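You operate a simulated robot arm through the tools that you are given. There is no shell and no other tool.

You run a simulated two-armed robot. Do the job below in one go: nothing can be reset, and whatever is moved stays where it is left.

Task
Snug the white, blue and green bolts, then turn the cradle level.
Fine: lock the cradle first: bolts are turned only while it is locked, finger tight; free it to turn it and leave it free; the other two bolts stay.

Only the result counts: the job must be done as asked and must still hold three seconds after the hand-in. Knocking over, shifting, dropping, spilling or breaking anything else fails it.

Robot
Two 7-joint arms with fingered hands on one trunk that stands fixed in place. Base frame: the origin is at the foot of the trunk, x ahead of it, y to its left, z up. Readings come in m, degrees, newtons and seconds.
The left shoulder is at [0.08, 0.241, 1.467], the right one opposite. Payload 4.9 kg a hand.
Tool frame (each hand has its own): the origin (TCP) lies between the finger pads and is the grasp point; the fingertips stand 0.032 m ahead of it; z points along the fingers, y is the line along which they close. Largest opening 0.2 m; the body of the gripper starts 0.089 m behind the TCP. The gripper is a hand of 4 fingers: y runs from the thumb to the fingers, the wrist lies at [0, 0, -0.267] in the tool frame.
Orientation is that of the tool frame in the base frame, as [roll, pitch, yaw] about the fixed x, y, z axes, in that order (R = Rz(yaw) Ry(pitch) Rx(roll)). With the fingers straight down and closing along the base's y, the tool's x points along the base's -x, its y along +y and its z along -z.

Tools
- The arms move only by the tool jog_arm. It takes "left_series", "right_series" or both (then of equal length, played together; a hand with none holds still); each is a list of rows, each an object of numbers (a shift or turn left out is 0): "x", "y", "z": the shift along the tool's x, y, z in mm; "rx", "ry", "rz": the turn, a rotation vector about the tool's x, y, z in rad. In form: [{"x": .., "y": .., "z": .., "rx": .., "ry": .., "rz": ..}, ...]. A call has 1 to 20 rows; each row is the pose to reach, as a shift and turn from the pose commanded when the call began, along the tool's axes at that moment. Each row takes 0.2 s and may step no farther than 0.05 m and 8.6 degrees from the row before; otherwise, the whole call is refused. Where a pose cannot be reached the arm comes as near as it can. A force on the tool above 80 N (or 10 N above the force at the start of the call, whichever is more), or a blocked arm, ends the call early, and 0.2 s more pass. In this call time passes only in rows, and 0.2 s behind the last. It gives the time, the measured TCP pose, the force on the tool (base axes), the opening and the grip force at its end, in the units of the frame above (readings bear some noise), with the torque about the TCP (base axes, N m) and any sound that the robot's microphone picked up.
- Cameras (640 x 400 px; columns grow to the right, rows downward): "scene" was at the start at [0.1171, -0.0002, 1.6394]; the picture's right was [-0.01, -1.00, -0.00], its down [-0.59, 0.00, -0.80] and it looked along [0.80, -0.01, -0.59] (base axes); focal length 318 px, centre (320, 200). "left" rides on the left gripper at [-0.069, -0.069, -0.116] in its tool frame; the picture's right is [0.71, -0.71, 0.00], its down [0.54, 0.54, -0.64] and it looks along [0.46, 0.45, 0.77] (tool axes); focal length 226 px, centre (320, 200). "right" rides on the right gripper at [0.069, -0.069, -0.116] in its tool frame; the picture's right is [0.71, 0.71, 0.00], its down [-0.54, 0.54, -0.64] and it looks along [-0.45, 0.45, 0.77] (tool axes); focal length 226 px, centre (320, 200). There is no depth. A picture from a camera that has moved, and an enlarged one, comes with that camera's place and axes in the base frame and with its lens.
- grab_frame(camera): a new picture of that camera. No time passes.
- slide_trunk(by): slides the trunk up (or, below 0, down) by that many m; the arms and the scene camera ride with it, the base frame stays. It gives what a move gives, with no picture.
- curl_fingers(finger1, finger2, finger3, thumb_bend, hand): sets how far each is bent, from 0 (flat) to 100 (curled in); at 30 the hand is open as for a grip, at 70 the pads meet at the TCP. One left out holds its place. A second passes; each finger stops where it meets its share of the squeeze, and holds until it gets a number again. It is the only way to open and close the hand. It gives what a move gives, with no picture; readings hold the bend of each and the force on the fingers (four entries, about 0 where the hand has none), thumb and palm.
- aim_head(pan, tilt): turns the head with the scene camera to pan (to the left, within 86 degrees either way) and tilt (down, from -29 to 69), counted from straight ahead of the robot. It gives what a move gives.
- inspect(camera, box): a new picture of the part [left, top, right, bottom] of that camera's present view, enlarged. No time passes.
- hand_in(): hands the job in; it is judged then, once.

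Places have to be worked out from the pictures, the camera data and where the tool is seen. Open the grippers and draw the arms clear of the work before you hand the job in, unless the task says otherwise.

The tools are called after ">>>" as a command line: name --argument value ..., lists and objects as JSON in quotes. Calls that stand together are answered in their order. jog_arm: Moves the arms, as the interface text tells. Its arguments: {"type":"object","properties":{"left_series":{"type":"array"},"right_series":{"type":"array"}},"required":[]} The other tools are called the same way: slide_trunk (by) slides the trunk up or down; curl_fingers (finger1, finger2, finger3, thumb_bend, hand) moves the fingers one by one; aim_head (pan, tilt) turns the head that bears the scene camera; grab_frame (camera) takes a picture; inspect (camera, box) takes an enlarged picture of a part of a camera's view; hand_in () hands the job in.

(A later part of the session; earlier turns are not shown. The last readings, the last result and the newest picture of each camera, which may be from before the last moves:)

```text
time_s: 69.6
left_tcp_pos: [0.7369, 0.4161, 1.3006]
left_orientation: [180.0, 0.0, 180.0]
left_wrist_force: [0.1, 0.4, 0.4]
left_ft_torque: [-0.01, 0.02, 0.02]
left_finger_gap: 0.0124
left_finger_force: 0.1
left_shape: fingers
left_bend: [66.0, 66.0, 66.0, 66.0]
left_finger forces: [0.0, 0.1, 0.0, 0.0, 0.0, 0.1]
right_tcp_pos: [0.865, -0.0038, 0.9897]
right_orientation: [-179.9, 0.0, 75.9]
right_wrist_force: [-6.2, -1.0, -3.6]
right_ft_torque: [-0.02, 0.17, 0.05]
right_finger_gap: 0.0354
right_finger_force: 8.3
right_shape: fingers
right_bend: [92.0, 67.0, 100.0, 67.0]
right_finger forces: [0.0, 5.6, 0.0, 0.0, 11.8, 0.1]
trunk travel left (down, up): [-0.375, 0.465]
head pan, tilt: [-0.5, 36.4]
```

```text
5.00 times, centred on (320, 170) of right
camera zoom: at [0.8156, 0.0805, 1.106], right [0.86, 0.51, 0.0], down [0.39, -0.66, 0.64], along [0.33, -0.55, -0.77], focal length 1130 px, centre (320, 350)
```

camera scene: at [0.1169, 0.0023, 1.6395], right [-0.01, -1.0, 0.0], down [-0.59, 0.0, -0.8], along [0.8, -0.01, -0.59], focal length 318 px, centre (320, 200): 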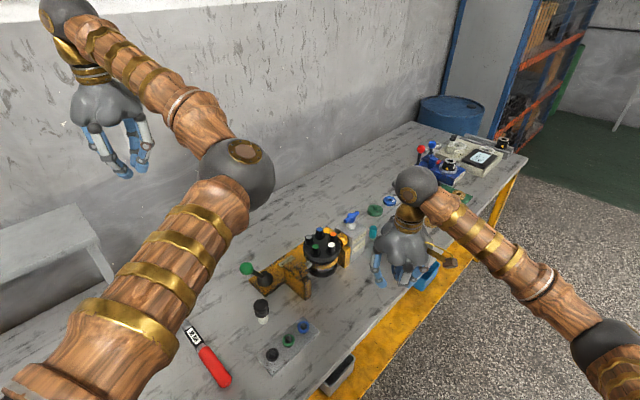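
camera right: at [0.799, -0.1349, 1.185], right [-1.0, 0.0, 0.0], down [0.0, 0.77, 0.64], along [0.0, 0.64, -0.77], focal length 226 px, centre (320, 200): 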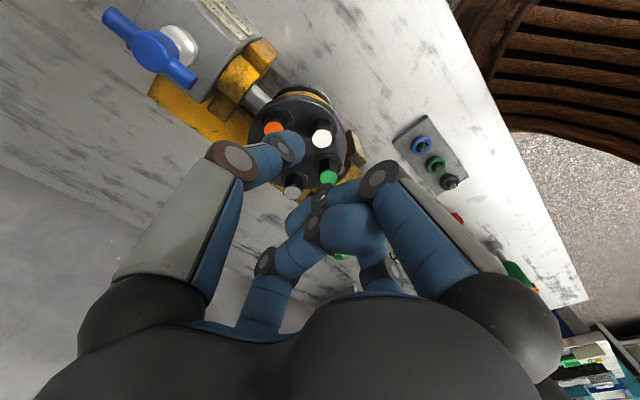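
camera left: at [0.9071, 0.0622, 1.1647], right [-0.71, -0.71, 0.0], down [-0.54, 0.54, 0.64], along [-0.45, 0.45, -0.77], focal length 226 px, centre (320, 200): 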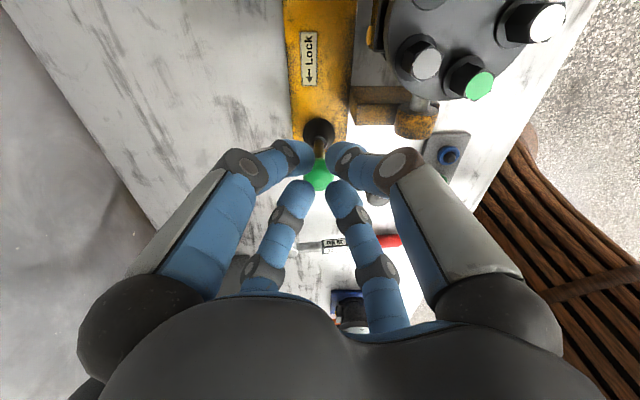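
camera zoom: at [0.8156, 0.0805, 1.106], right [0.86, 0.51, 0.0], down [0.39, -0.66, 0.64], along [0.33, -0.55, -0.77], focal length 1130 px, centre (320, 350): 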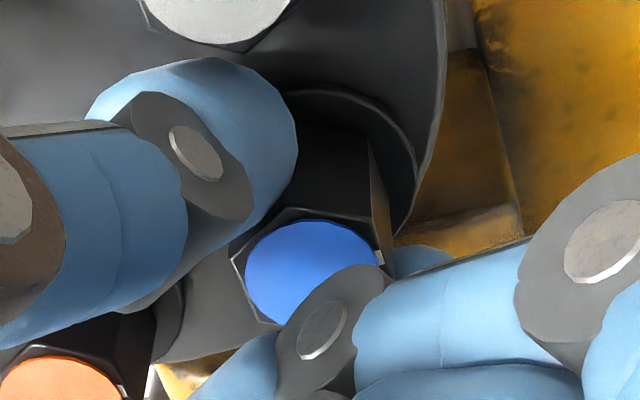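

About 90° done, still following. Another ratchet stroke with finer steps.

>>> curl_fingers --hand "right" --finger2 64.5 --thumb_bend 64.5

>>> jog_arm --right_series '[{"rz": -0.137}, {"rz": -0.273}, {"rz": -0.41}, {"rz": -0.547}, {"rz": -0.683}, {"rz": -0.79}]'

>>> curl_fingers --hand "right" --finger2 72 --thumb_bend 72

>>> jog_arm --right_series '[{"rz": 0.07}, {"rz": 0.14}]'

>>> inspect --camera "right" --box '[270, 130, 370, 210]'

>>> jog_arm --right_series '[{"rz": 0.07}, {"rz": 0.14}]'

>>> jog_arm --right_series '[{"rz": 0.07}, {"rz": 0.14}]'

>>> inspect --camera "right" --box '[270, 130, 370, 210]'

```text
time_s: 70.6
left_tcp_pos: [0.7364, 0.416, 1.2987]
left_orientation: [180.0, -0.1, -179.9]
left_wrist_force: [-0.1, -0.6, 0.2]
left_ft_torque: [0.0, 0.0, 0.0]
left_finger_gap: 0.0122
left_finger_force: 0.1
left_shape: fingers
left_bend: [66.0, 66.0, 66.0, 66.0]
left_finger forces: [0.0, 0.0, 0.0, 0.1, 0.0, 0.0]
right_tcp_pos: [0.8648, -0.0039, 0.9909]
right_orientation: [-180.0, -0.1, 76.0]
right_wrist_force: [-0.5, 0.1, -0.3]
right_ft_torque: [-0.01, -0.02, 0.03]
right_finger_gap: 0.0384
right_finger_force: 0.2
right_shape: fingers
right_bend: [92.0, 64.0, 100.0, 64.0]
right_finger forces: [0.0, 0.1, 0.0, 0.1, 0.1, 0.0]
trunk travel left (down, up): [-0.375, 0.465]
head pan, tilt: [-0.5, 36.4]
```

```text
time_s: 72.0
left_tcp_pos: [0.7379, 0.4159, 1.3004]
left_orientation: [179.9, 0.0, 180.0]
left_wrist_force: [0.0, -0.2, 0.3]
left_ft_torque: [-0.01, 0.01, -0.03]
left_finger_gap: 0.0125
left_finger_force: 0.1
left_shape: fingers
left_bend: [66.0, 66.0, 66.0, 66.0]
left_finger forces: [0.1, 0.0, 0.1, 0.0, 0.0, 0.0]
right_tcp_pos: [0.8645, -0.0043, 0.991]
right_orientation: [-179.9, 0.1, 121.3]
right_wrist_force: [0.4, 0.2, 0.3]
right_ft_torque: [-0.01, 0.02, -0.01]
right_finger_gap: 0.0386
right_finger_force: 0.1
right_shape: fingers
right_bend: [92.0, 64.0, 100.0, 64.0]
right_finger forces: [0.0, 0.0, 0.0, 0.1, 0.1, 0.0]
trunk travel left (down, up): [-0.375, 0.465]
head pan, tilt: [-0.5, 36.4]
```

```text
time_s: 73.0
left_tcp_pos: [0.7372, 0.415, 1.2995]
left_orientation: [-180.0, 0.0, 180.0]
left_wrist_force: [0.0, 0.0, -0.2]
left_ft_torque: [0.02, -0.02, 0.02]
left_finger_gap: 0.0125
left_finger_force: 0.0
left_shape: fingers
left_bend: [66.0, 66.0, 66.0, 66.0]
left_finger forces: [0.1, 0.1, 0.0, 0.0, 0.0, 0.1]
right_tcp_pos: [0.8648, -0.0049, 0.9901]
right_orientation: [-179.9, 0.0, 121.2]
right_wrist_force: [-4.1, -1.9, -1.9]
right_ft_torque: [-0.01, 0.13, -0.02]
right_finger_gap: 0.0352
right_finger_force: 8.3
right_shape: fingers
right_bend: [92.0, 67.0, 100.0, 67.0]
right_finger forces: [0.0, 6.5, 0.0, 0.0, 10.6, 0.1]
trunk travel left (down, up): [-0.375, 0.465]
head pan, tilt: [-0.5, 36.4]
```

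```text
time_s: 73.6
left_tcp_pos: [0.7377, 0.4138, 1.3001]
left_orientation: [179.9, -0.1, 179.9]
left_wrist_force: [-0.6, 0.5, -0.7]
left_ft_torque: [0.0, 0.0, 0.01]
left_finger_gap: 0.0124
left_finger_force: 0.1
left_shape: fingers
left_bend: [66.0, 66.0, 66.0, 66.0]
left_finger forces: [0.0, 0.0, 0.0, 0.1, 0.0, 0.1]
right_tcp_pos: [0.8651, -0.0041, 0.9894]
right_orientation: [-179.9, 0.1, 113.1]
right_wrist_force: [-4.0, -3.8, -2.6]
right_ft_torque: [-0.11, 0.11, 0.1]
right_finger_gap: 0.0352
right_finger_force: 10.0
right_shape: fingers
right_bend: [92.0, 67.0, 100.0, 67.0]
right_finger forces: [0.1, 7.3, 0.0, 0.1, 12.7, 0.0]
trunk travel left (down, up): [-0.375, 0.465]
head pan, tilt: [-0.5, 36.4]
```

```text
5.00 times, centred on (320, 170) of right
camera zoom: at [0.7754, 0.0323, 1.106], right [0.37, 0.93, 0.0], down [0.71, -0.29, 0.64], along [0.6, -0.24, -0.77], focal length 1130 px, centre (320, 350)
```

zoom: 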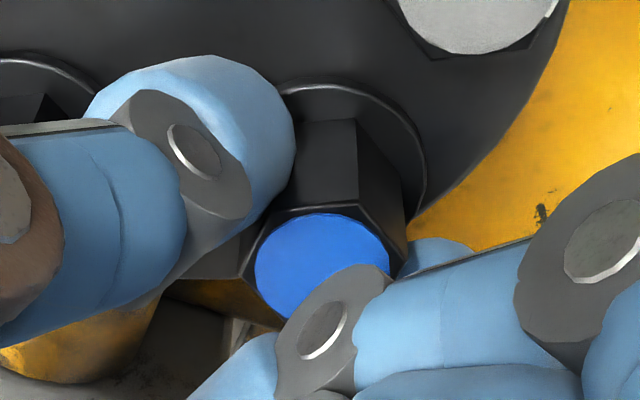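

```text
time_s: 74.2
left_tcp_pos: [0.7375, 0.4147, 1.3001]
left_orientation: [180.0, 0.1, -179.9]
left_wrist_force: [0.5, 0.2, -1.2]
left_ft_torque: [0.0, 0.01, -0.01]
left_finger_gap: 0.0127
left_finger_force: 0.1
left_shape: fingers
left_bend: [66.0, 66.0, 66.0, 66.0]
left_finger forces: [0.0, 0.0, 0.0, 0.0, 0.0, 0.0]
right_tcp_pos: [0.8657, -0.0062, 0.99]
right_orientation: [-179.9, 0.0, 105.0]
right_wrist_force: [-4.5, -8.0, -1.3]
right_ft_torque: [-0.23, 0.11, 0.21]
right_finger_gap: 0.0358
right_finger_force: 11.8
right_shape: fingers
right_bend: [92.0, 66.0, 100.0, 67.0]
right_finger forces: [0.0, 8.0, 0.1, 0.0, 16.0, 0.0]
trunk travel left (down, up): [-0.375, 0.465]
head pan, tilt: [-0.5, 36.4]
```

```text
time_s: 74.8
left_tcp_pos: [0.7361, 0.4133, 1.3005]
left_orientation: [180.0, 0.0, 180.0]
left_wrist_force: [0.8, 0.6, 0.0]
left_ft_torque: [-0.02, 0.02, -0.03]
left_finger_gap: 0.0126
left_finger_force: 0.1
left_shape: fingers
left_bend: [66.0, 66.0, 66.0, 66.0]
left_finger forces: [0.1, 0.0, 0.1, 0.1, 0.0, 0.0]
right_tcp_pos: [0.8643, -0.0071, 0.9897]
right_orientation: [-180.0, -0.1, 97.1]
right_wrist_force: [-4.6, -13.3, -1.0]
right_ft_torque: [-0.31, 0.14, 0.29]
right_finger_gap: 0.0362
right_finger_force: 12.6
right_shape: fingers
right_bend: [92.0, 66.0, 100.0, 67.0]
right_finger forces: [0.0, 8.1, 0.0, 0.0, 16.8, 0.0]
trunk travel left (down, up): [-0.375, 0.465]
head pan, tilt: [-0.5, 36.4]
```

```text
5.00 times, centred on (320, 170) of right
camera zoom: at [0.7889, 0.0545, 1.1061], right [0.62, 0.79, 0.0], down [0.6, -0.47, 0.64], along [0.51, -0.4, -0.77], focal length 1130 px, centre (320, 350)
```

zoom: 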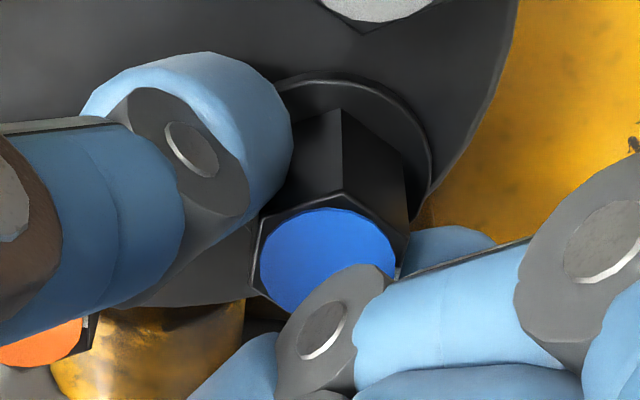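

Torque rises quickly (0.29 N m) while the hex stays put: blue is seated. I add a little more to match the white bolt's ~0.4 N m.

>>> jog_arm --right_series '[{"rz": 0.07}, {"rz": 0.14}]'

>>> jog_arm --right_series '[{"rz": 0.06}, {"rz": 0.12}]'

>>> inspect --camera "right" --box '[270, 130, 370, 210]'

>>> inspect --camera "scene" --box '[300, 210, 350, 260]'

```text
time_s: 75.4
left_tcp_pos: [0.7373, 0.4153, 1.2991]
left_orientation: [180.0, 0.0, -179.9]
left_wrist_force: [-0.3, -0.1, 0.3]
left_ft_torque: [-0.01, 0.01, 0.02]
left_finger_gap: 0.0127
left_finger_force: 0.1
left_shape: fingers
left_bend: [66.0, 66.0, 66.0, 66.0]
left_finger forces: [0.0, 0.0, 0.1, 0.0, 0.1, 0.0]
right_tcp_pos: [0.8646, -0.0044, 0.9907]
right_orientation: [179.9, -0.1, 89.1]
right_wrist_force: [-4.1, 5.9, -2.7]
right_ft_torque: [0.19, 0.13, -0.02]
right_finger_gap: 0.0354
right_finger_force: 9.0
right_shape: fingers
right_bend: [92.0, 66.0, 100.0, 67.0]
right_finger forces: [0.1, 6.5, 0.0, 0.1, 11.5, 0.0]
trunk travel left (down, up): [-0.375, 0.465]
head pan, tilt: [-0.5, 36.4]
```

```text
time_s: 76.0
left_tcp_pos: [0.7378, 0.416, 1.3006]
left_orientation: [-180.0, 0.0, 179.9]
left_wrist_force: [0.7, 0.1, 0.1]
left_ft_torque: [-0.02, 0.0, 0.02]
left_finger_gap: 0.0125
left_finger_force: 0.0
left_shape: fingers
left_bend: [66.0, 66.0, 66.0, 66.0]
left_finger forces: [0.0, 0.0, 0.0, 0.1, 0.0, 0.1]
right_tcp_pos: [0.8644, -0.0028, 0.99]
right_orientation: [-180.0, 0.0, 82.3]
right_wrist_force: [-4.4, 5.1, -2.7]
right_ft_torque: [0.09, 0.15, 0.01]
right_finger_gap: 0.0356
right_finger_force: 8.0
right_shape: fingers
right_bend: [92.0, 67.0, 100.0, 67.0]
right_finger forces: [0.0, 6.2, 0.0, 0.0, 10.8, 0.1]
trunk travel left (down, up): [-0.375, 0.465]
head pan, tilt: [-0.5, 36.4]
```

```text
5.00 times, centred on (320, 170) of right
camera zoom: at [0.8065, 0.0751, 1.1061], right [0.8, 0.61, 0.0], down [0.46, -0.61, 0.64], along [0.39, -0.51, -0.77], focal length 1130 px, centre (320, 350)
```

zoom: 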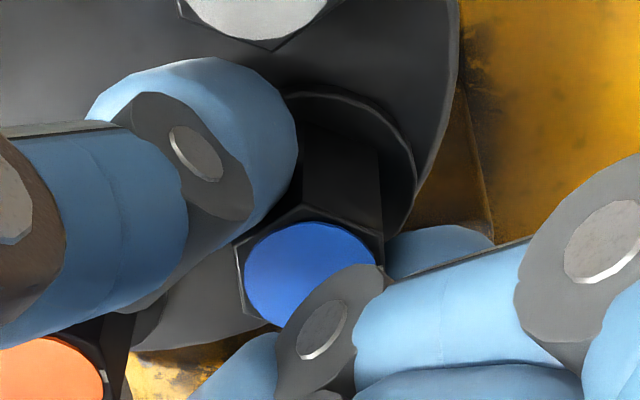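

```text
8.00 times, centred on (325, 235) of scene
camera zoom: at [0.1167, 0.0002, 1.6395], right [-0.01, -1.0, 0.0], down [-0.59, 0.0, -0.8], along [0.8, -0.01, -0.59], focal length 2547 px, centre (280, -80)
```

zoom: 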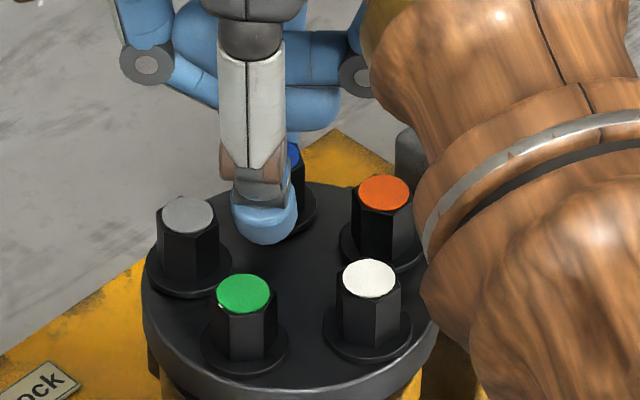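

The fingers slipped over the corner at about 0.3 N m with the bolt holding still. As with white, I give a final firmer pinch (bend 80) and turn to about 0.4 N m.

>>> curl_fingers --hand "right" --finger2 64.5 --thumb_bend 64.5

>>> jog_arm --right_series '[{"rz": -0.12}, {"rz": -0.24}, {"rz": -0.36}, {"rz": -0.48}]'

>>> curl_fingers --hand "right" --finger2 80 --thumb_bend 80

>>> jog_arm --right_series '[{"rz": 0.07}, {"rz": 0.14}]'

>>> jog_arm --right_series '[{"rz": 0.07}, {"rz": 0.14}]'

>>> inspect --camera "right" --box '[270, 130, 370, 210]'

```text
time_s: 77.0
left_tcp_pos: [0.737, 0.416, 1.2998]
left_orientation: [180.0, -0.1, -180.0]
left_wrist_force: [0.3, -1.2, 1.4]
left_ft_torque: [-0.02, -0.01, 0.0]
left_finger_gap: 0.0125
left_finger_force: 0.1
left_shape: fingers
left_bend: [66.0, 66.0, 66.0, 66.0]
left_finger forces: [0.1, 0.0, 0.0, 0.0, 0.0, 0.1]
right_tcp_pos: [0.8651, -0.0041, 0.9909]
right_orientation: [-180.0, 0.1, 82.3]
right_wrist_force: [-0.1, 0.8, 1.1]
right_ft_torque: [0.0, -0.04, 0.0]
right_finger_gap: 0.0383
right_finger_force: 0.1
right_shape: fingers
right_bend: [92.0, 64.0, 100.0, 64.0]
right_finger forces: [0.0, 0.0, 0.0, 0.0, 0.1, 0.0]
trunk travel left (down, up): [-0.375, 0.465]
head pan, tilt: [-0.5, 36.4]
```

```text
time_s: 78.0
left_tcp_pos: [0.7376, 0.4154, 1.2989]
left_orientation: [-179.9, 0.1, -180.0]
left_wrist_force: [0.5, 0.0, 0.4]
left_ft_torque: [-0.03, -0.02, 0.0]
left_finger_gap: 0.0124
left_finger_force: 0.0
left_shape: fingers
left_bend: [66.0, 66.0, 66.0, 66.0]
left_finger forces: [0.0, 0.0, 0.0, 0.0, 0.1, 0.0]
right_tcp_pos: [0.8643, -0.0029, 0.9896]
right_orientation: [-179.8, 0.1, 109.9]
right_wrist_force: [-0.4, 0.9, 0.2]
right_ft_torque: [0.03, 0.01, 0.02]
right_finger_gap: 0.0385
right_finger_force: 0.0
right_shape: fingers
right_bend: [92.0, 64.0, 100.0, 64.0]
right_finger forces: [0.0, 0.0, 0.1, 0.0, 0.0, 0.0]
trunk travel left (down, up): [-0.375, 0.465]
head pan, tilt: [-0.5, 36.4]
```

```text
time_s: 79.0
left_tcp_pos: [0.7365, 0.4152, 1.3008]
left_orientation: [180.0, 0.0, -180.0]
left_wrist_force: [0.6, -0.4, 0.2]
left_ft_torque: [0.02, -0.02, -0.03]
left_finger_gap: 0.0127
left_finger_force: 0.1
left_shape: fingers
left_bend: [66.0, 66.0, 66.0, 66.0]
left_finger forces: [0.0, 0.1, 0.1, 0.0, 0.0, 0.0]
right_tcp_pos: [0.8646, -0.0066, 0.9898]
right_orientation: [-180.0, 0.0, 109.7]
right_wrist_force: [-12.2, -5.4, -7.7]
right_ft_torque: [-0.13, 0.18, 0.08]
right_finger_gap: 0.0344
right_finger_force: 13.5
right_shape: fingers
right_bend: [92.0, 66.0, 100.0, 66.0]
right_finger forces: [0.0, 7.6, 0.1, 0.1, 19.8, 0.0]
trunk travel left (down, up): [-0.375, 0.465]
head pan, tilt: [-0.5, 36.4]
```

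```text
time_s: 79.6
left_tcp_pos: [0.7382, 0.4139, 1.301]
left_orientation: [-180.0, 0.0, -179.9]
left_wrist_force: [-1.0, 0.0, -0.6]
left_ft_torque: [-0.01, -0.02, 0.0]
left_finger_gap: 0.0126
left_finger_force: 0.1
left_shape: fingers
left_bend: [66.0, 66.0, 66.0, 66.0]
left_finger forces: [0.2, 0.0, 0.0, 0.0, 0.0, 0.1]
right_tcp_pos: [0.8636, -0.0054, 0.991]
right_orientation: [-179.9, 0.1, 101.7]
right_wrist_force: [-12.0, -9.6, -10.4]
right_ft_torque: [-0.24, 0.22, 0.16]
right_finger_gap: 0.0351
right_finger_force: 15.3
right_shape: fingers
right_bend: [92.0, 66.0, 100.0, 66.0]
right_finger forces: [0.0, 7.6, 0.0, 0.0, 23.0, 0.0]
trunk travel left (down, up): [-0.375, 0.465]
head pan, tilt: [-0.5, 36.4]
```

```text
time_s: 80.2
left_tcp_pos: [0.736, 0.413, 1.2992]
left_orientation: [180.0, 0.0, -180.0]
left_wrist_force: [-0.1, 0.4, -0.4]
left_ft_torque: [0.01, 0.04, 0.03]
left_finger_gap: 0.0125
left_finger_force: 0.1
left_shape: fingers
left_bend: [66.0, 66.0, 66.0, 66.0]
left_finger forces: [0.0, 0.1, 0.1, 0.1, 0.1, 0.1]
right_tcp_pos: [0.8643, -0.0059, 0.9899]
right_orientation: [-179.9, 0.0, 93.6]
right_wrist_force: [-14.2, -13.2, -9.1]
right_ft_torque: [-0.36, 0.31, 0.25]
right_finger_gap: 0.0353
right_finger_force: 14.7
right_shape: fingers
right_bend: [92.0, 66.0, 100.0, 66.0]
right_finger forces: [0.1, 6.9, 0.1, 0.0, 23.5, 0.0]
trunk travel left (down, up): [-0.375, 0.465]
head pan, tilt: [-0.5, 36.4]
```

```text
5.00 times, centred on (320, 170) of right
camera zoom: at [0.7923, 0.0589, 1.1059], right [0.66, 0.75, 0.0], down [0.58, -0.51, 0.64], along [0.48, -0.43, -0.77], focal length 1130 px, centre (320, 350)
```

zoom: 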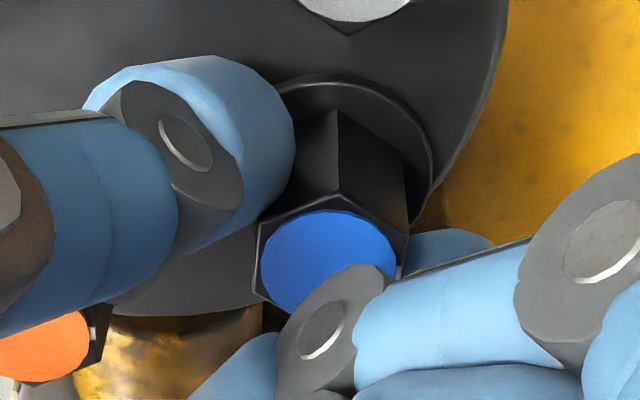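

Bolt steady at 0.25 N m; a few more degrees to reach the same finger tightness as white.

>>> jog_arm --right_series '[{"rz": 0.07}]'

>>> jog_arm --right_series '[{"rz": 0.06}]'

>>> inspect --camera "right" --box '[270, 130, 370, 210]'

```text
time_s: 80.6
left_tcp_pos: [0.7365, 0.417, 1.3006]
left_orientation: [-180.0, -0.1, -179.9]
left_wrist_force: [-0.2, 0.0, -0.1]
left_ft_torque: [0.0, 0.03, 0.01]
left_finger_gap: 0.0124
left_finger_force: 0.1
left_shape: fingers
left_bend: [66.0, 66.0, 66.0, 66.0]
left_finger forces: [0.0, 0.0, 0.0, 0.0, 0.0, 0.0]
right_tcp_pos: [0.8637, -0.0023, 0.9916]
right_orientation: [-180.0, -0.1, 89.8]
right_wrist_force: [-15.0, -5.7, -7.3]
right_ft_torque: [-0.15, 0.32, 0.07]
right_finger_gap: 0.0343
right_finger_force: 11.3
right_shape: fingers
right_bend: [92.0, 66.0, 100.0, 66.0]
right_finger forces: [0.0, 5.7, 0.1, 0.0, 17.0, 0.1]
trunk travel left (down, up): [-0.375, 0.465]
head pan, tilt: [-0.5, 36.4]
```

```text
time_s: 81.0
left_tcp_pos: [0.7372, 0.4151, 1.3006]
left_orientation: [180.0, 0.0, -180.0]
left_wrist_force: [0.2, -0.2, -0.9]
left_ft_torque: [-0.03, 0.01, 0.02]
left_finger_gap: 0.0125
left_finger_force: 0.1
left_shape: fingers
left_bend: [66.0, 66.0, 66.0, 66.0]
left_finger forces: [0.1, 0.0, 0.1, 0.0, 0.1, 0.0]
right_tcp_pos: [0.8634, -0.0023, 0.9901]
right_orientation: [180.0, 0.0, 86.3]
right_wrist_force: [-14.3, -0.3, -7.0]
right_ft_torque: [0.06, 0.35, 0.01]
right_finger_gap: 0.0339
right_finger_force: 12.2
right_shape: fingers
right_bend: [92.0, 66.0, 100.0, 66.0]
right_finger forces: [0.1, 6.0, 0.1, 0.0, 19.2, 0.1]
trunk travel left (down, up): [-0.375, 0.465]
head pan, tilt: [-0.5, 36.4]
```

```text
5.00 times, centred on (320, 170) of right
camera zoom: at [0.8005, 0.0711, 1.1067], right [0.75, 0.66, 0.0], down [0.51, -0.58, 0.64], along [0.42, -0.48, -0.77], focal length 1130 px, centre (320, 350)
```

zoom: 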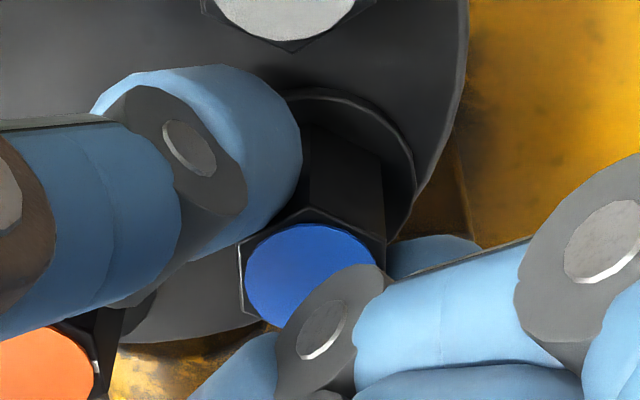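

It slipped past a hex corner because of the starting phase. I re-grip at the start of the arc (yaw ≈121°) with the firm pinch so the full pre-slip span is available.

>>> curl_fingers --hand "right" --finger2 64.5 --thumb_bend 64.5

>>> jog_arm --right_series '[{"rz": -0.124}, {"rz": -0.248}, {"rz": -0.372}, {"rz": -0.496}, {"rz": -0.62}]'

>>> curl_fingers --hand "right" --finger2 80 --thumb_bend 80

>>> jog_arm --right_series '[{"rz": 0.07}, {"rz": 0.14}]'

>>> jog_arm --right_series '[{"rz": 0.07}, {"rz": 0.14}]'

>>> jog_arm --right_series '[{"rz": 0.07}, {"rz": 0.12}]'

>>> inspect --camera "right" --box '[270, 130, 370, 210]'

```text
time_s: 82.0
left_tcp_pos: [0.7379, 0.4151, 1.2998]
left_orientation: [180.0, 0.0, 180.0]
left_wrist_force: [0.4, -0.6, -0.2]
left_ft_torque: [0.04, 0.01, -0.01]
left_finger_gap: 0.0125
left_finger_force: 0.0
left_shape: fingers
left_bend: [66.0, 66.0, 66.0, 66.0]
left_finger forces: [0.0, 0.0, 0.0, 0.0, 0.0, 0.0]
right_tcp_pos: [0.8652, -0.0032, 0.9906]
right_orientation: [180.0, 0.0, 86.4]
right_wrist_force: [-0.7, -0.3, 1.2]
right_ft_torque: [0.03, 0.02, 0.02]
right_finger_gap: 0.0385
right_finger_force: 0.0
right_shape: fingers
right_bend: [92.0, 64.0, 100.0, 64.0]
right_finger forces: [0.0, 0.1, 0.0, 0.1, 0.1, 0.1]
trunk travel left (down, up): [-0.375, 0.465]
head pan, tilt: [-0.5, 36.4]
```

```text
time_s: 83.2
left_tcp_pos: [0.737, 0.4166, 1.2996]
left_orientation: [-180.0, 0.0, -180.0]
left_wrist_force: [0.2, 0.3, -0.5]
left_ft_torque: [0.0, 0.02, 0.0]
left_finger_gap: 0.0125
left_finger_force: 0.0
left_shape: fingers
left_bend: [66.0, 66.0, 66.0, 66.0]
left_finger forces: [0.1, 0.0, 0.0, 0.1, 0.0, 0.1]
right_tcp_pos: [0.8654, -0.004, 0.99]
right_orientation: [-179.9, 0.0, 121.8]
right_wrist_force: [0.2, 0.8, 0.1]
right_ft_torque: [0.0, -0.01, 0.03]
right_finger_gap: 0.0385
right_finger_force: 0.0
right_shape: fingers
right_bend: [92.0, 64.0, 100.0, 64.0]
right_finger forces: [0.1, 0.0, 0.0, 0.1, 0.0, 0.1]
trunk travel left (down, up): [-0.375, 0.465]
head pan, tilt: [-0.5, 36.4]
```

```text
time_s: 84.2
left_tcp_pos: [0.737, 0.4147, 1.2999]
left_orientation: [-180.0, 0.0, 180.0]
left_wrist_force: [0.0, -0.9, -0.1]
left_ft_torque: [0.0, 0.02, -0.02]
left_finger_gap: 0.0125
left_finger_force: 0.1
left_shape: fingers
left_bend: [66.0, 66.0, 66.0, 66.0]
left_finger forces: [0.0, 0.1, 0.0, 0.1, 0.1, 0.1]
right_tcp_pos: [0.8653, -0.0039, 0.9901]
right_orientation: [-179.8, 0.0, 121.7]
right_wrist_force: [-11.6, -6.6, -8.2]
right_ft_torque: [-0.08, 0.19, 0.04]
right_finger_gap: 0.034
right_finger_force: 13.7
right_shape: fingers
right_bend: [92.0, 66.0, 100.0, 66.0]
right_finger forces: [0.1, 7.4, 0.1, 0.1, 20.2, 0.0]
trunk travel left (down, up): [-0.375, 0.465]
head pan, tilt: [-0.5, 36.4]
```

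```text
time_s: 84.8
left_tcp_pos: [0.7374, 0.4141, 1.3005]
left_orientation: [179.8, 0.0, -179.9]
left_wrist_force: [-1.0, 0.0, 0.5]
left_ft_torque: [0.01, -0.02, -0.01]
left_finger_gap: 0.0125
left_finger_force: 0.1
left_shape: fingers
left_bend: [66.0, 66.0, 66.0, 66.0]
left_finger forces: [0.0, 0.0, 0.1, 0.0, 0.0, 0.0]
right_tcp_pos: [0.8653, -0.0052, 0.99]
right_orientation: [-179.9, 0.1, 113.7]
right_wrist_force: [-11.3, -10.5, -11.1]
right_ft_torque: [-0.27, 0.19, 0.19]
right_finger_gap: 0.0341
right_finger_force: 14.9
right_shape: fingers
right_bend: [92.0, 66.0, 100.0, 66.0]
right_finger forces: [0.0, 7.6, 0.1, 0.1, 22.6, 0.1]
trunk travel left (down, up): [-0.375, 0.465]
head pan, tilt: [-0.5, 36.4]
```

```text
time_s: 85.4
left_tcp_pos: [0.7391, 0.4129, 1.2994]
left_orientation: [179.9, 0.0, 180.0]
left_wrist_force: [0.2, 0.4, -0.4]
left_ft_torque: [-0.02, -0.02, -0.01]
left_finger_gap: 0.0123
left_finger_force: 0.0
left_shape: fingers
left_bend: [66.0, 66.0, 66.0, 66.0]
left_finger forces: [0.0, 0.0, 0.0, 0.0, 0.0, 0.1]
right_tcp_pos: [0.8656, -0.0065, 0.9896]
right_orientation: [-179.9, 0.0, 105.6]
right_wrist_force: [-8.8, -16.4, -10.1]
right_ft_torque: [-0.4, 0.13, 0.35]
right_finger_gap: 0.0341
right_finger_force: 17.7
right_shape: fingers
right_bend: [92.0, 66.0, 100.0, 66.0]
right_finger forces: [0.0, 8.6, 0.1, 0.1, 27.2, 0.0]
trunk travel left (down, up): [-0.375, 0.465]
head pan, tilt: [-0.5, 36.4]
```

```text
time_s: 86.0
left_tcp_pos: [0.7374, 0.4118, 1.3016]
left_orientation: [179.8, 0.1, 180.0]
left_wrist_force: [-0.7, 0.1, 0.2]
left_ft_torque: [-0.03, 0.02, -0.01]
left_finger_gap: 0.0126
left_finger_force: 0.1
left_shape: fingers
left_bend: [66.0, 66.0, 66.0, 66.0]
left_finger forces: [0.0, 0.0, 0.0, 0.1, 0.0, 0.0]
right_tcp_pos: [0.8641, -0.0081, 0.9883]
right_orientation: [-180.0, -0.1, 98.7]
right_wrist_force: [-11.1, -23.1, -9.5]
right_ft_torque: [-0.64, 0.22, 0.51]
right_finger_gap: 0.0345
right_finger_force: 21.2
right_shape: fingers
right_bend: [92.0, 66.0, 100.0, 66.0]
right_finger forces: [0.1, 9.0, 0.0, 0.0, 32.8, 0.0]
trunk travel left (down, up): [-0.375, 0.465]
head pan, tilt: [-0.5, 36.4]
```

```text
5.00 times, centred on (320, 170) of right
camera zoom: at [0.7874, 0.0507, 1.1055], right [0.59, 0.81, 0.0], down [0.62, -0.45, 0.64], along [0.52, -0.38, -0.77], focal length 1130 px, centre (320, 350)
```

zoom: 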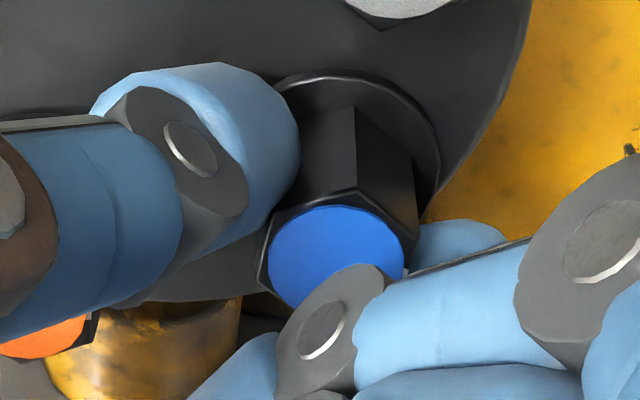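

Blue is finger tight at about 0.5 N m with the hex not moving. I release, lift, and swing the hand over to the green bolt (0.789,0.008), turning so the thumb goes to its inner side.

>>> curl_fingers --hand "right" --finger2 62 --thumb_bend 62

>>> jog_arm --right_series '[{"z": -20}, {"z": -40}, {"z": -60}, {"x": 2, "y": -6, "z": -60, "rz": -0.142}, {"x": 4, "y": -12, "z": -60, "rz": -0.284}, {"x": 6, "y": -18, "z": -60, "rz": -0.426}, {"x": 8, "y": -25, "z": -60, "rz": -0.568}, {"x": 10, "y": -31, "z": -60, "rz": -0.71}, {"x": 12, "y": -37, "z": -60, "rz": -0.852}, {"x": 14, "y": -43, "z": -60, "rz": -0.994}, {"x": 16, "y": -49, "z": -60, "rz": -1.136}, {"x": 18, "y": -55, "z": -60, "rz": -1.278}, {"x": 20, "y": -62, "z": -60, "rz": -1.42}, {"x": 22, "y": -68, "z": -60, "rz": -1.562}, {"x": 23.2, "y": -73.8, "z": -60, "rz": -1.704}]'

>>> jog_arm --right_series '[{"rz": -0.143}, {"rz": -0.286}, {"rz": -0.429}, {"rz": -0.572}, {"rz": -0.715}, {"rz": -0.858}, {"rz": -1.0}, {"rz": -1.146}]'

>>> inspect --camera "right" --box '[220, 100, 440, 260]'

>>> inspect --camera "scene" --box '[270, 180, 370, 270]'

```text
time_s: 87.0
left_tcp_pos: [0.7378, 0.4179, 1.3]
left_orientation: [-179.9, 0.1, -179.8]
left_wrist_force: [-0.8, -0.1, 0.2]
left_ft_torque: [0.0, 0.02, 0.0]
left_finger_gap: 0.0124
left_finger_force: 0.0
left_shape: fingers
left_bend: [66.0, 66.0, 66.0, 66.0]
left_finger forces: [0.0, 0.0, 0.1, 0.1, 0.0, 0.0]
right_tcp_pos: [0.8653, -0.0023, 0.9897]
right_orientation: [180.0, 0.1, 98.8]
right_wrist_force: [0.1, -0.3, 0.7]
right_ft_torque: [-0.05, -0.01, 0.0]
right_finger_gap: 0.042
right_finger_force: 0.0
right_shape: fingers
right_bend: [92.0, 62.0, 100.0, 62.0]
right_finger forces: [0.0, 0.0, 0.0, 0.0, 0.0, 0.0]
trunk travel left (down, up): [-0.375, 0.465]
head pan, tilt: [-0.5, 36.4]
```

```text
time_s: 90.2
left_tcp_pos: [0.7366, 0.4157, 1.3008]
left_orientation: [-180.0, 0.0, 180.0]
left_wrist_force: [0.5, 0.5, 0.2]
left_ft_torque: [-0.01, 0.03, 0.0]
left_finger_gap: 0.0124
left_finger_force: 0.1
left_shape: fingers
left_bend: [66.0, 66.0, 66.0, 66.0]
left_finger forces: [0.0, 0.0, 0.0, 0.1, 0.0, 0.0]
right_tcp_pos: [0.7879, 0.0066, 1.05]
right_orientation: [-179.9, 0.0, -163.4]
right_wrist_force: [-0.2, 0.0, 1.0]
right_ft_torque: [0.01, -0.01, -0.02]
right_finger_gap: 0.0421
right_finger_force: 0.1
right_shape: fingers
right_bend: [92.0, 62.0, 100.0, 62.0]
right_finger forces: [0.0, 0.1, 0.0, 0.0, 0.1, 0.0]
trunk travel left (down, up): [-0.375, 0.465]
head pan, tilt: [-0.5, 36.4]
```

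```text
time_s: 92.0
left_tcp_pos: [0.7371, 0.4161, 1.3003]
left_orientation: [179.9, 0.0, 180.0]
left_wrist_force: [-1.0, 0.8, 0.2]
left_ft_torque: [-0.02, 0.04, 0.0]
left_finger_gap: 0.0125
left_finger_force: 0.0
left_shape: fingers
left_bend: [66.0, 66.0, 66.0, 66.0]
left_finger forces: [0.0, 0.1, 0.0, 0.0, 0.1, 0.0]
right_tcp_pos: [0.7886, 0.0079, 1.051]
right_orientation: [-180.0, 0.0, -97.7]
right_wrist_force: [-0.9, -0.1, 0.2]
right_ft_torque: [-0.02, -0.02, -0.02]
right_finger_gap: 0.0418
right_finger_force: 0.0
right_shape: fingers
right_bend: [92.0, 62.0, 100.0, 62.0]
right_finger forces: [0.0, 0.0, 0.1, 0.0, 0.0, 0.0]
trunk travel left (down, up): [-0.375, 0.465]
head pan, tilt: [-0.5, 36.4]
```

```text
2.50 times, centred on (330, 180) of right
camera zoom: at [0.8484, -0.0689, 1.166], right [-0.8, -0.61, 0.0], down [-0.46, 0.61, 0.64], along [-0.39, 0.51, -0.77], focal length 565 px, centre (295, 250)
```

zoom: 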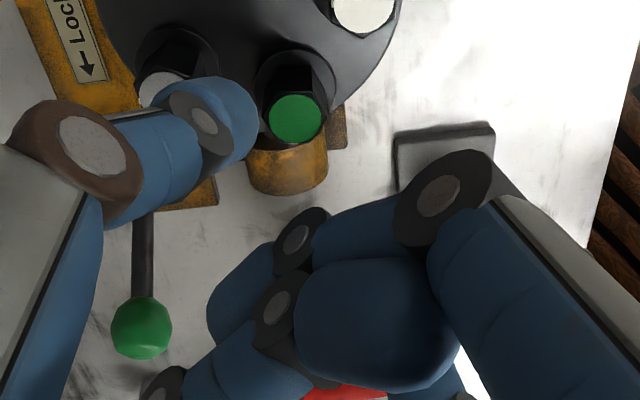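

```text
4.44 times, centred on (320, 225) of scene
camera zoom: at [0.1171, -0.0001, 1.6394], right [-0.01, -1.0, 0.0], down [-0.59, 0.0, -0.8], along [0.8, -0.01, -0.59], focal length 1415 px, centre (320, 89)
```

zoom: 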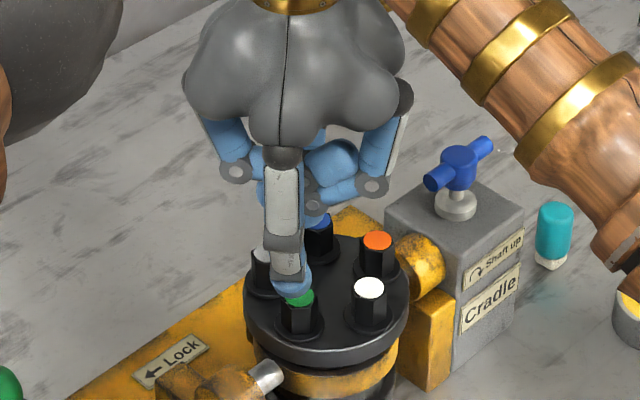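

Green confirmed at (0.789,0.0087), directly under the TCP. I lower, grip and start turning clockwise.

>>> jog_arm --right_series '[{"z": 22}, {"z": 42}, {"z": 54}, {"z": 61}]'

>>> curl_fingers --hand "right" --finger2 72 --thumb_bend 72

>>> inspect --camera "right" --box '[270, 130, 370, 210]'

>>> jog_arm --right_series '[{"rz": 0.09}, {"rz": 0.18}, {"rz": 0.27}]'

>>> inspect --camera "right" --box '[270, 130, 370, 210]'

```text
time_s: 93.0
left_tcp_pos: [0.7371, 0.4161, 1.2988]
left_orientation: [-180.0, 0.0, 180.0]
left_wrist_force: [-0.3, 0.2, 0.5]
left_ft_torque: [-0.01, -0.02, 0.03]
left_finger_gap: 0.0122
left_finger_force: 0.1
left_shape: fingers
left_bend: [66.0, 66.0, 66.0, 66.0]
left_finger forces: [0.1, 0.0, 0.0, 0.1, 0.0, 0.0]
right_tcp_pos: [0.788, 0.0073, 0.9894]
right_orientation: [180.0, -0.1, -97.8]
right_wrist_force: [0.1, 0.4, 0.3]
right_ft_torque: [-0.01, -0.01, 0.01]
right_finger_gap: 0.0419
right_finger_force: 0.0
right_shape: fingers
right_bend: [92.0, 62.0, 100.0, 62.0]
right_finger forces: [0.1, 0.1, 0.1, 0.1, 0.0, 0.1]
trunk travel left (down, up): [-0.375, 0.465]
head pan, tilt: [-0.5, 36.4]
```

```text
time_s: 94.0
left_tcp_pos: [0.7373, 0.4162, 1.3]
left_orientation: [179.9, 0.0, -179.9]
left_wrist_force: [1.0, -0.2, -0.5]
left_ft_torque: [-0.01, 0.04, 0.0]
left_finger_gap: 0.0124
left_finger_force: 0.0
left_shape: fingers
left_bend: [66.0, 66.0, 66.0, 66.0]
left_finger forces: [0.0, 0.0, 0.0, 0.0, 0.1, 0.1]
right_tcp_pos: [0.7893, 0.0075, 0.988]
right_orientation: [179.9, 0.1, -97.9]
right_wrist_force: [2.3, -0.5, -1.5]
right_ft_torque: [-0.04, -0.08, 0.02]
right_finger_gap: 0.0346
right_finger_force: 8.0
right_shape: fingers
right_bend: [92.0, 66.0, 100.0, 67.0]
right_finger forces: [0.0, 7.2, 0.0, 0.0, 9.8, 0.0]
trunk travel left (down, up): [-0.375, 0.465]
head pan, tilt: [-0.5, 36.4]
```

```text
5.00 times, centred on (320, 170) of right
camera zoom: at [0.8485, -0.0694, 1.1045], right [-0.8, -0.6, 0.0], down [-0.46, 0.61, 0.64], along [-0.39, 0.51, -0.77], focal length 1130 px, centre (320, 350)
```

zoom: 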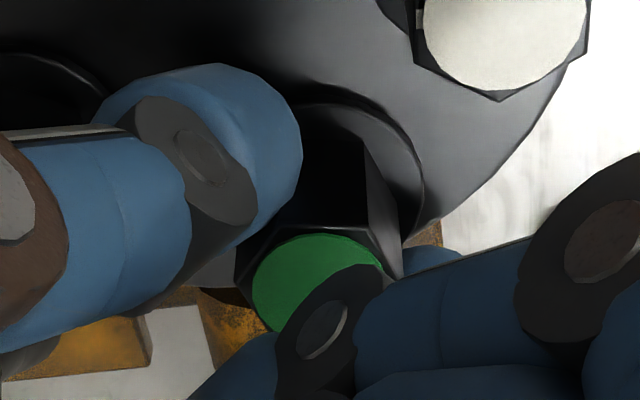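

```text
time_s: 94.8
left_tcp_pos: [0.7374, 0.4156, 1.3001]
left_orientation: [-179.9, 0.0, 179.9]
left_wrist_force: [-0.8, -0.2, -0.5]
left_ft_torque: [0.01, 0.01, 0.01]
left_finger_gap: 0.0125
left_finger_force: 0.1
left_shape: fingers
left_bend: [66.0, 66.0, 66.0, 66.0]
left_finger forces: [0.1, 0.1, 0.1, 0.0, 0.0, 0.1]
right_tcp_pos: [0.7888, 0.0078, 0.9895]
right_orientation: [179.9, 0.0, -113.5]
right_wrist_force: [2.2, -0.8, -0.9]
right_ft_torque: [-0.02, -0.03, 0.02]
right_finger_gap: 0.0345
right_finger_force: 8.7
right_shape: fingers
right_bend: [92.0, 66.0, 100.0, 67.0]
right_finger forces: [0.1, 7.4, 0.1, 0.0, 9.7, 0.0]
trunk travel left (down, up): [-0.375, 0.465]
head pan, tilt: [-0.5, 36.4]
```

```text
5.00 times, centred on (320, 170) of right
camera zoom: at [0.8255, -0.0824, 1.1044], right [-0.93, -0.37, 0.0], down [-0.28, 0.71, 0.64], along [-0.24, 0.6, -0.77], focal length 1130 px, centre (320, 350)
```

zoom: 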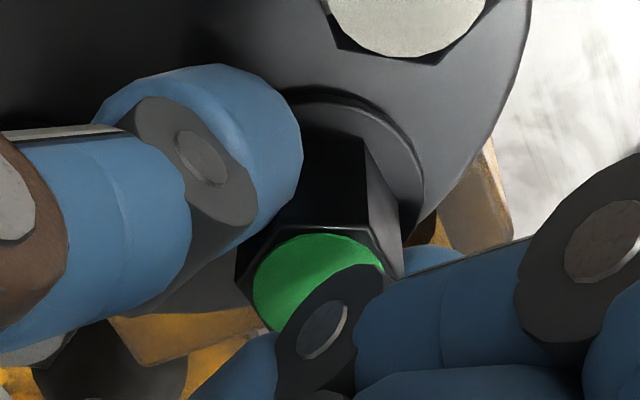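

Green follows the hand freely. I finish the stroke, ratchet back and continue.

>>> jog_arm --right_series '[{"rz": 0.08}, {"rz": 0.16}, {"rz": 0.24}]'

>>> jog_arm --right_series '[{"rz": 0.07}, {"rz": 0.14}, {"rz": 0.22}]'

>>> inspect --camera "right" --box '[270, 130, 370, 210]'

>>> curl_fingers --hand "right" --finger2 64.5 --thumb_bend 64.5

>>> jog_arm --right_series '[{"rz": -0.137}, {"rz": -0.273}, {"rz": -0.41}, {"rz": -0.547}, {"rz": -0.683}, {"rz": -0.8}]'

>>> curl_fingers --hand "right" --finger2 72 --thumb_bend 72

>>> jog_arm --right_series '[{"rz": 0.09}, {"rz": 0.18}]'

>>> inspect --camera "right" --box '[270, 130, 370, 210]'

```text
time_s: 95.6
left_tcp_pos: [0.737, 0.4146, 1.2986]
left_orientation: [-180.0, 0.1, -180.0]
left_wrist_force: [0.2, -0.3, -0.4]
left_ft_torque: [-0.02, -0.02, 0.0]
left_finger_gap: 0.0127
left_finger_force: 0.0
left_shape: fingers
left_bend: [66.0, 66.0, 66.0, 66.0]
left_finger forces: [0.1, 0.0, 0.0, 0.1, 0.0, 0.0]
right_tcp_pos: [0.7888, 0.0072, 0.9884]
right_orientation: [-179.9, 0.0, -127.1]
right_wrist_force: [0.9, -2.3, -0.5]
right_ft_torque: [-0.04, -0.01, -0.01]
right_finger_gap: 0.0342
right_finger_force: 8.3
right_shape: fingers
right_bend: [92.0, 66.0, 100.0, 67.0]
right_finger forces: [0.0, 7.5, 0.1, 0.0, 9.3, 0.1]
trunk travel left (down, up): [-0.375, 0.465]
head pan, tilt: [-0.5, 36.4]
```

```text
time_s: 96.4
left_tcp_pos: [0.7373, 0.4158, 1.2996]
left_orientation: [180.0, 0.0, -180.0]
left_wrist_force: [0.5, -0.3, -0.6]
left_ft_torque: [0.01, 0.01, 0.01]
left_finger_gap: 0.0125
left_finger_force: 0.0
left_shape: fingers
left_bend: [66.0, 66.0, 66.0, 66.0]
left_finger forces: [0.1, 0.1, 0.0, 0.1, 0.1, 0.0]
right_tcp_pos: [0.7891, 0.0062, 0.9892]
right_orientation: [180.0, -0.2, -139.7]
right_wrist_force: [0.6, -2.0, -2.6]
right_ft_torque: [-0.02, 0.0, 0.02]
right_finger_gap: 0.0343
right_finger_force: 8.4
right_shape: fingers
right_bend: [92.0, 66.0, 100.0, 67.0]
right_finger forces: [0.0, 7.5, 0.1, 0.0, 9.0, 0.0]
trunk travel left (down, up): [-0.375, 0.465]
head pan, tilt: [-0.5, 36.4]
```

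```text
5.00 times, centred on (320, 170) of right
camera zoom: at [0.7815, -0.0889, 1.1047], right [-1.0, 0.08, 0.0], down [0.06, 0.76, 0.64], along [0.05, 0.64, -0.77], focal length 1130 px, centre (320, 350)
```

zoom: 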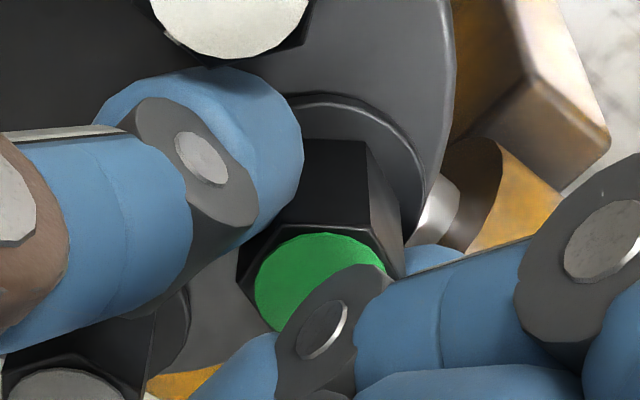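

```text
time_s: 97.4
left_tcp_pos: [0.7381, 0.4165, 1.2995]
left_orientation: [180.0, 0.0, -179.9]
left_wrist_force: [-0.1, 0.2, 0.1]
left_ft_torque: [0.04, -0.01, -0.01]
left_finger_gap: 0.0125
left_finger_force: 0.0
left_shape: fingers
left_bend: [66.0, 66.0, 66.0, 66.0]
left_finger forces: [0.0, 0.0, 0.0, 0.1, 0.0, 0.0]
right_tcp_pos: [0.7884, 0.0069, 0.9888]
right_orientation: [179.9, -0.2, -139.7]
right_wrist_force: [0.3, -0.4, 0.2]
right_ft_torque: [-0.02, 0.02, -0.01]
right_finger_gap: 0.0387
right_finger_force: 0.1
right_shape: fingers
right_bend: [92.0, 64.0, 100.0, 64.0]
right_finger forces: [0.0, 0.0, 0.0, 0.0, 0.0, 0.0]
trunk travel left (down, up): [-0.375, 0.465]
head pan, tilt: [-0.5, 36.4]
```

```text
time_s: 98.8
left_tcp_pos: [0.7373, 0.4157, 1.2999]
left_orientation: [180.0, 0.0, 180.0]
left_wrist_force: [0.0, -0.6, 0.1]
left_ft_torque: [-0.02, -0.03, 0.0]
left_finger_gap: 0.0126
left_finger_force: 0.0
left_shape: fingers
left_bend: [66.0, 66.0, 66.0, 66.0]
left_finger forces: [0.0, 0.1, 0.0, 0.0, 0.0, 0.0]
right_tcp_pos: [0.7881, 0.0076, 0.9887]
right_orientation: [-180.0, 0.0, -93.7]
right_wrist_force: [0.2, 0.1, -0.9]
right_ft_torque: [-0.02, 0.0, -0.01]
right_finger_gap: 0.0383
right_finger_force: 0.0
right_shape: fingers
right_bend: [92.0, 64.0, 100.0, 64.0]
right_finger forces: [0.0, 0.0, 0.1, 0.0, 0.1, 0.1]
trunk travel left (down, up): [-0.375, 0.465]
head pan, tilt: [-0.5, 36.4]
```

```text
time_s: 99.8
left_tcp_pos: [0.737, 0.4158, 1.3005]
left_orientation: [-180.0, 0.0, -179.9]
left_wrist_force: [0.2, 0.8, -0.5]
left_ft_torque: [0.01, 0.01, 0.01]
left_finger_gap: 0.0125
left_finger_force: 0.1
left_shape: fingers
left_bend: [66.0, 66.0, 66.0, 66.0]
left_finger forces: [0.1, 0.0, 0.0, 0.1, 0.0, 0.1]
right_tcp_pos: [0.7883, 0.0079, 0.9889]
right_orientation: [180.0, -0.1, -93.8]
right_wrist_force: [3.3, -0.5, 0.3]
right_ft_torque: [-0.04, -0.09, 0.0]
right_finger_gap: 0.0349
right_finger_force: 9.8
right_shape: fingers
right_bend: [92.0, 66.0, 100.0, 67.0]
right_finger forces: [0.0, 7.7, 0.0, 0.0, 11.3, 0.0]
trunk travel left (down, up): [-0.375, 0.465]
head pan, tilt: [-0.5, 36.4]
```

```text
time_s: 100.4
left_tcp_pos: [0.7366, 0.4156, 1.2989]
left_orientation: [-180.0, 0.0, -180.0]
left_wrist_force: [-0.1, -0.7, 0.0]
left_ft_torque: [0.02, 0.02, 0.0]
left_finger_gap: 0.0123
left_finger_force: 0.1
left_shape: fingers
left_bend: [66.0, 66.0, 66.0, 66.0]
left_finger forces: [0.0, 0.0, 0.1, 0.1, 0.0, 0.1]
right_tcp_pos: [0.7883, 0.0075, 0.9895]
right_orientation: [179.9, -0.1, -104.2]
right_wrist_force: [4.6, -0.8, -0.6]
right_ft_torque: [-0.04, -0.11, 0.0]
right_finger_gap: 0.0355
right_finger_force: 9.4
right_shape: fingers
right_bend: [92.0, 66.0, 100.0, 67.0]
right_finger forces: [0.0, 7.5, 0.1, 0.0, 11.7, 0.0]
trunk travel left (down, up): [-0.375, 0.465]
head pan, tilt: [-0.5, 36.4]
```

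```text
5.00 times, centred on (320, 170) of right
camera zoom: at [0.8395, -0.0753, 1.1046], right [-0.86, -0.51, 0.0], down [-0.39, 0.66, 0.64], along [-0.33, 0.55, -0.77], focal length 1130 px, centre (320, 350)
```

zoom: 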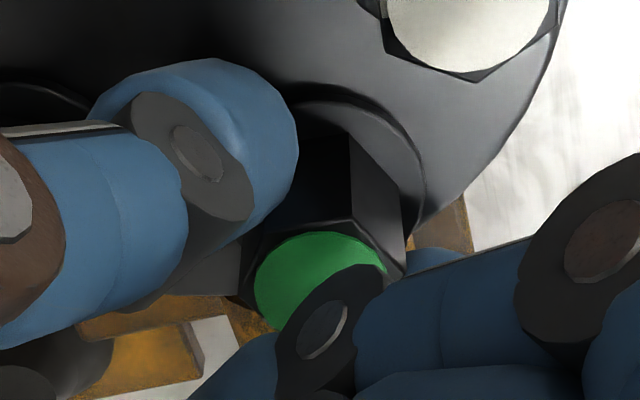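

Still loose (about 50° so far). I continue the second stroke in steps.

>>> jog_arm --right_series '[{"rz": 0.09}, {"rz": 0.18}]'

>>> jog_arm --right_series '[{"rz": 0.09}, {"rz": 0.18}]'

>>> jog_arm --right_series '[{"rz": 0.09}, {"rz": 0.18}, {"rz": 0.26}]'

>>> inspect --camera "right" --box '[270, 130, 370, 210]'

```text
time_s: 101.0
left_tcp_pos: [0.7368, 0.4157, 1.2998]
left_orientation: [179.9, 0.1, -180.0]
left_wrist_force: [0.2, 0.0, 0.1]
left_ft_torque: [0.01, 0.01, -0.02]
left_finger_gap: 0.0127
left_finger_force: 0.1
left_shape: fingers
left_bend: [66.0, 66.0, 66.0, 66.0]
left_finger forces: [0.0, 0.1, 0.0, 0.0, 0.0, 0.0]
right_tcp_pos: [0.7879, 0.0072, 0.9883]
right_orientation: [180.0, 0.0, -114.5]
right_wrist_force: [2.9, -2.8, 0.4]
right_ft_torque: [-0.08, -0.04, 0.04]
right_finger_gap: 0.035
right_finger_force: 9.5
right_shape: fingers
right_bend: [92.0, 66.0, 100.0, 67.0]
right_finger forces: [0.0, 8.0, 0.1, 0.0, 11.2, 0.0]
trunk travel left (down, up): [-0.375, 0.465]
head pan, tilt: [-0.5, 36.4]
```

```text
time_s: 101.6
left_tcp_pos: [0.7382, 0.4146, 1.299]
left_orientation: [179.9, 0.1, -179.9]
left_wrist_force: [-0.1, 0.6, 0.3]
left_ft_torque: [0.02, 0.01, 0.02]
left_finger_gap: 0.0126
left_finger_force: 0.0
left_shape: fingers
left_bend: [66.0, 66.0, 66.0, 66.0]
left_finger forces: [0.0, 0.0, 0.1, 0.0, 0.0, 0.0]
right_tcp_pos: [0.7878, 0.0074, 0.9884]
right_orientation: [179.9, 0.0, -124.8]
right_wrist_force: [3.0, -2.3, 2.1]
right_ft_torque: [-0.03, -0.05, 0.0]
right_finger_gap: 0.035
right_finger_force: 9.5
right_shape: fingers
right_bend: [92.0, 66.0, 100.0, 67.0]
right_finger forces: [0.1, 8.0, 0.0, 0.0, 11.4, 0.1]
trunk travel left (down, up): [-0.375, 0.465]
head pan, tilt: [-0.5, 36.4]
```

```text
time_s: 102.4
left_tcp_pos: [0.7373, 0.4154, 1.2996]
left_orientation: [-179.9, 0.0, -180.0]
left_wrist_force: [0.7, 0.3, 0.0]
left_ft_torque: [0.02, -0.01, 0.02]
left_finger_gap: 0.0128
left_finger_force: 0.0
left_shape: fingers
left_bend: [66.0, 66.0, 66.0, 66.0]
left_finger forces: [0.0, 0.1, 0.0, 0.0, 0.1, 0.1]
right_tcp_pos: [0.7888, 0.0063, 0.989]
right_orientation: [-180.0, 0.0, -139.9]
right_wrist_force: [6.3, -1.4, 0.5]
right_ft_torque: [-0.03, -0.22, 0.13]
right_finger_gap: 0.0352
right_finger_force: 9.9
right_shape: fingers
right_bend: [92.0, 66.0, 100.0, 67.0]
right_finger forces: [0.0, 7.6, 0.1, 0.0, 12.5, 0.0]
trunk travel left (down, up): [-0.375, 0.465]
head pan, tilt: [-0.5, 36.4]
```

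```text
5.00 times, centred on (320, 170) of right
camera zoom: at [0.7817, -0.0883, 1.1046], right [-1.0, 0.08, 0.0], down [0.06, 0.76, 0.64], along [0.05, 0.64, -0.77], focal length 1130 px, centre (320, 350)
```

zoom: 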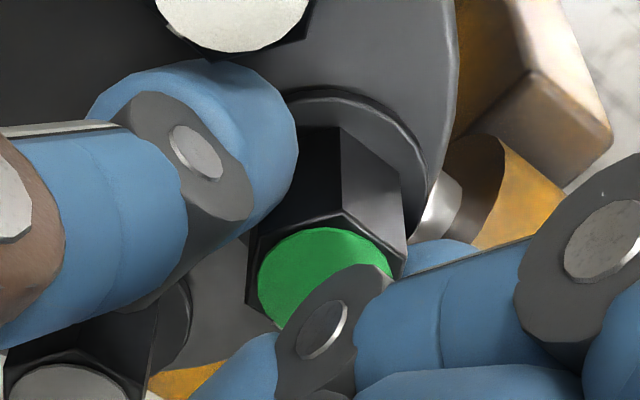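

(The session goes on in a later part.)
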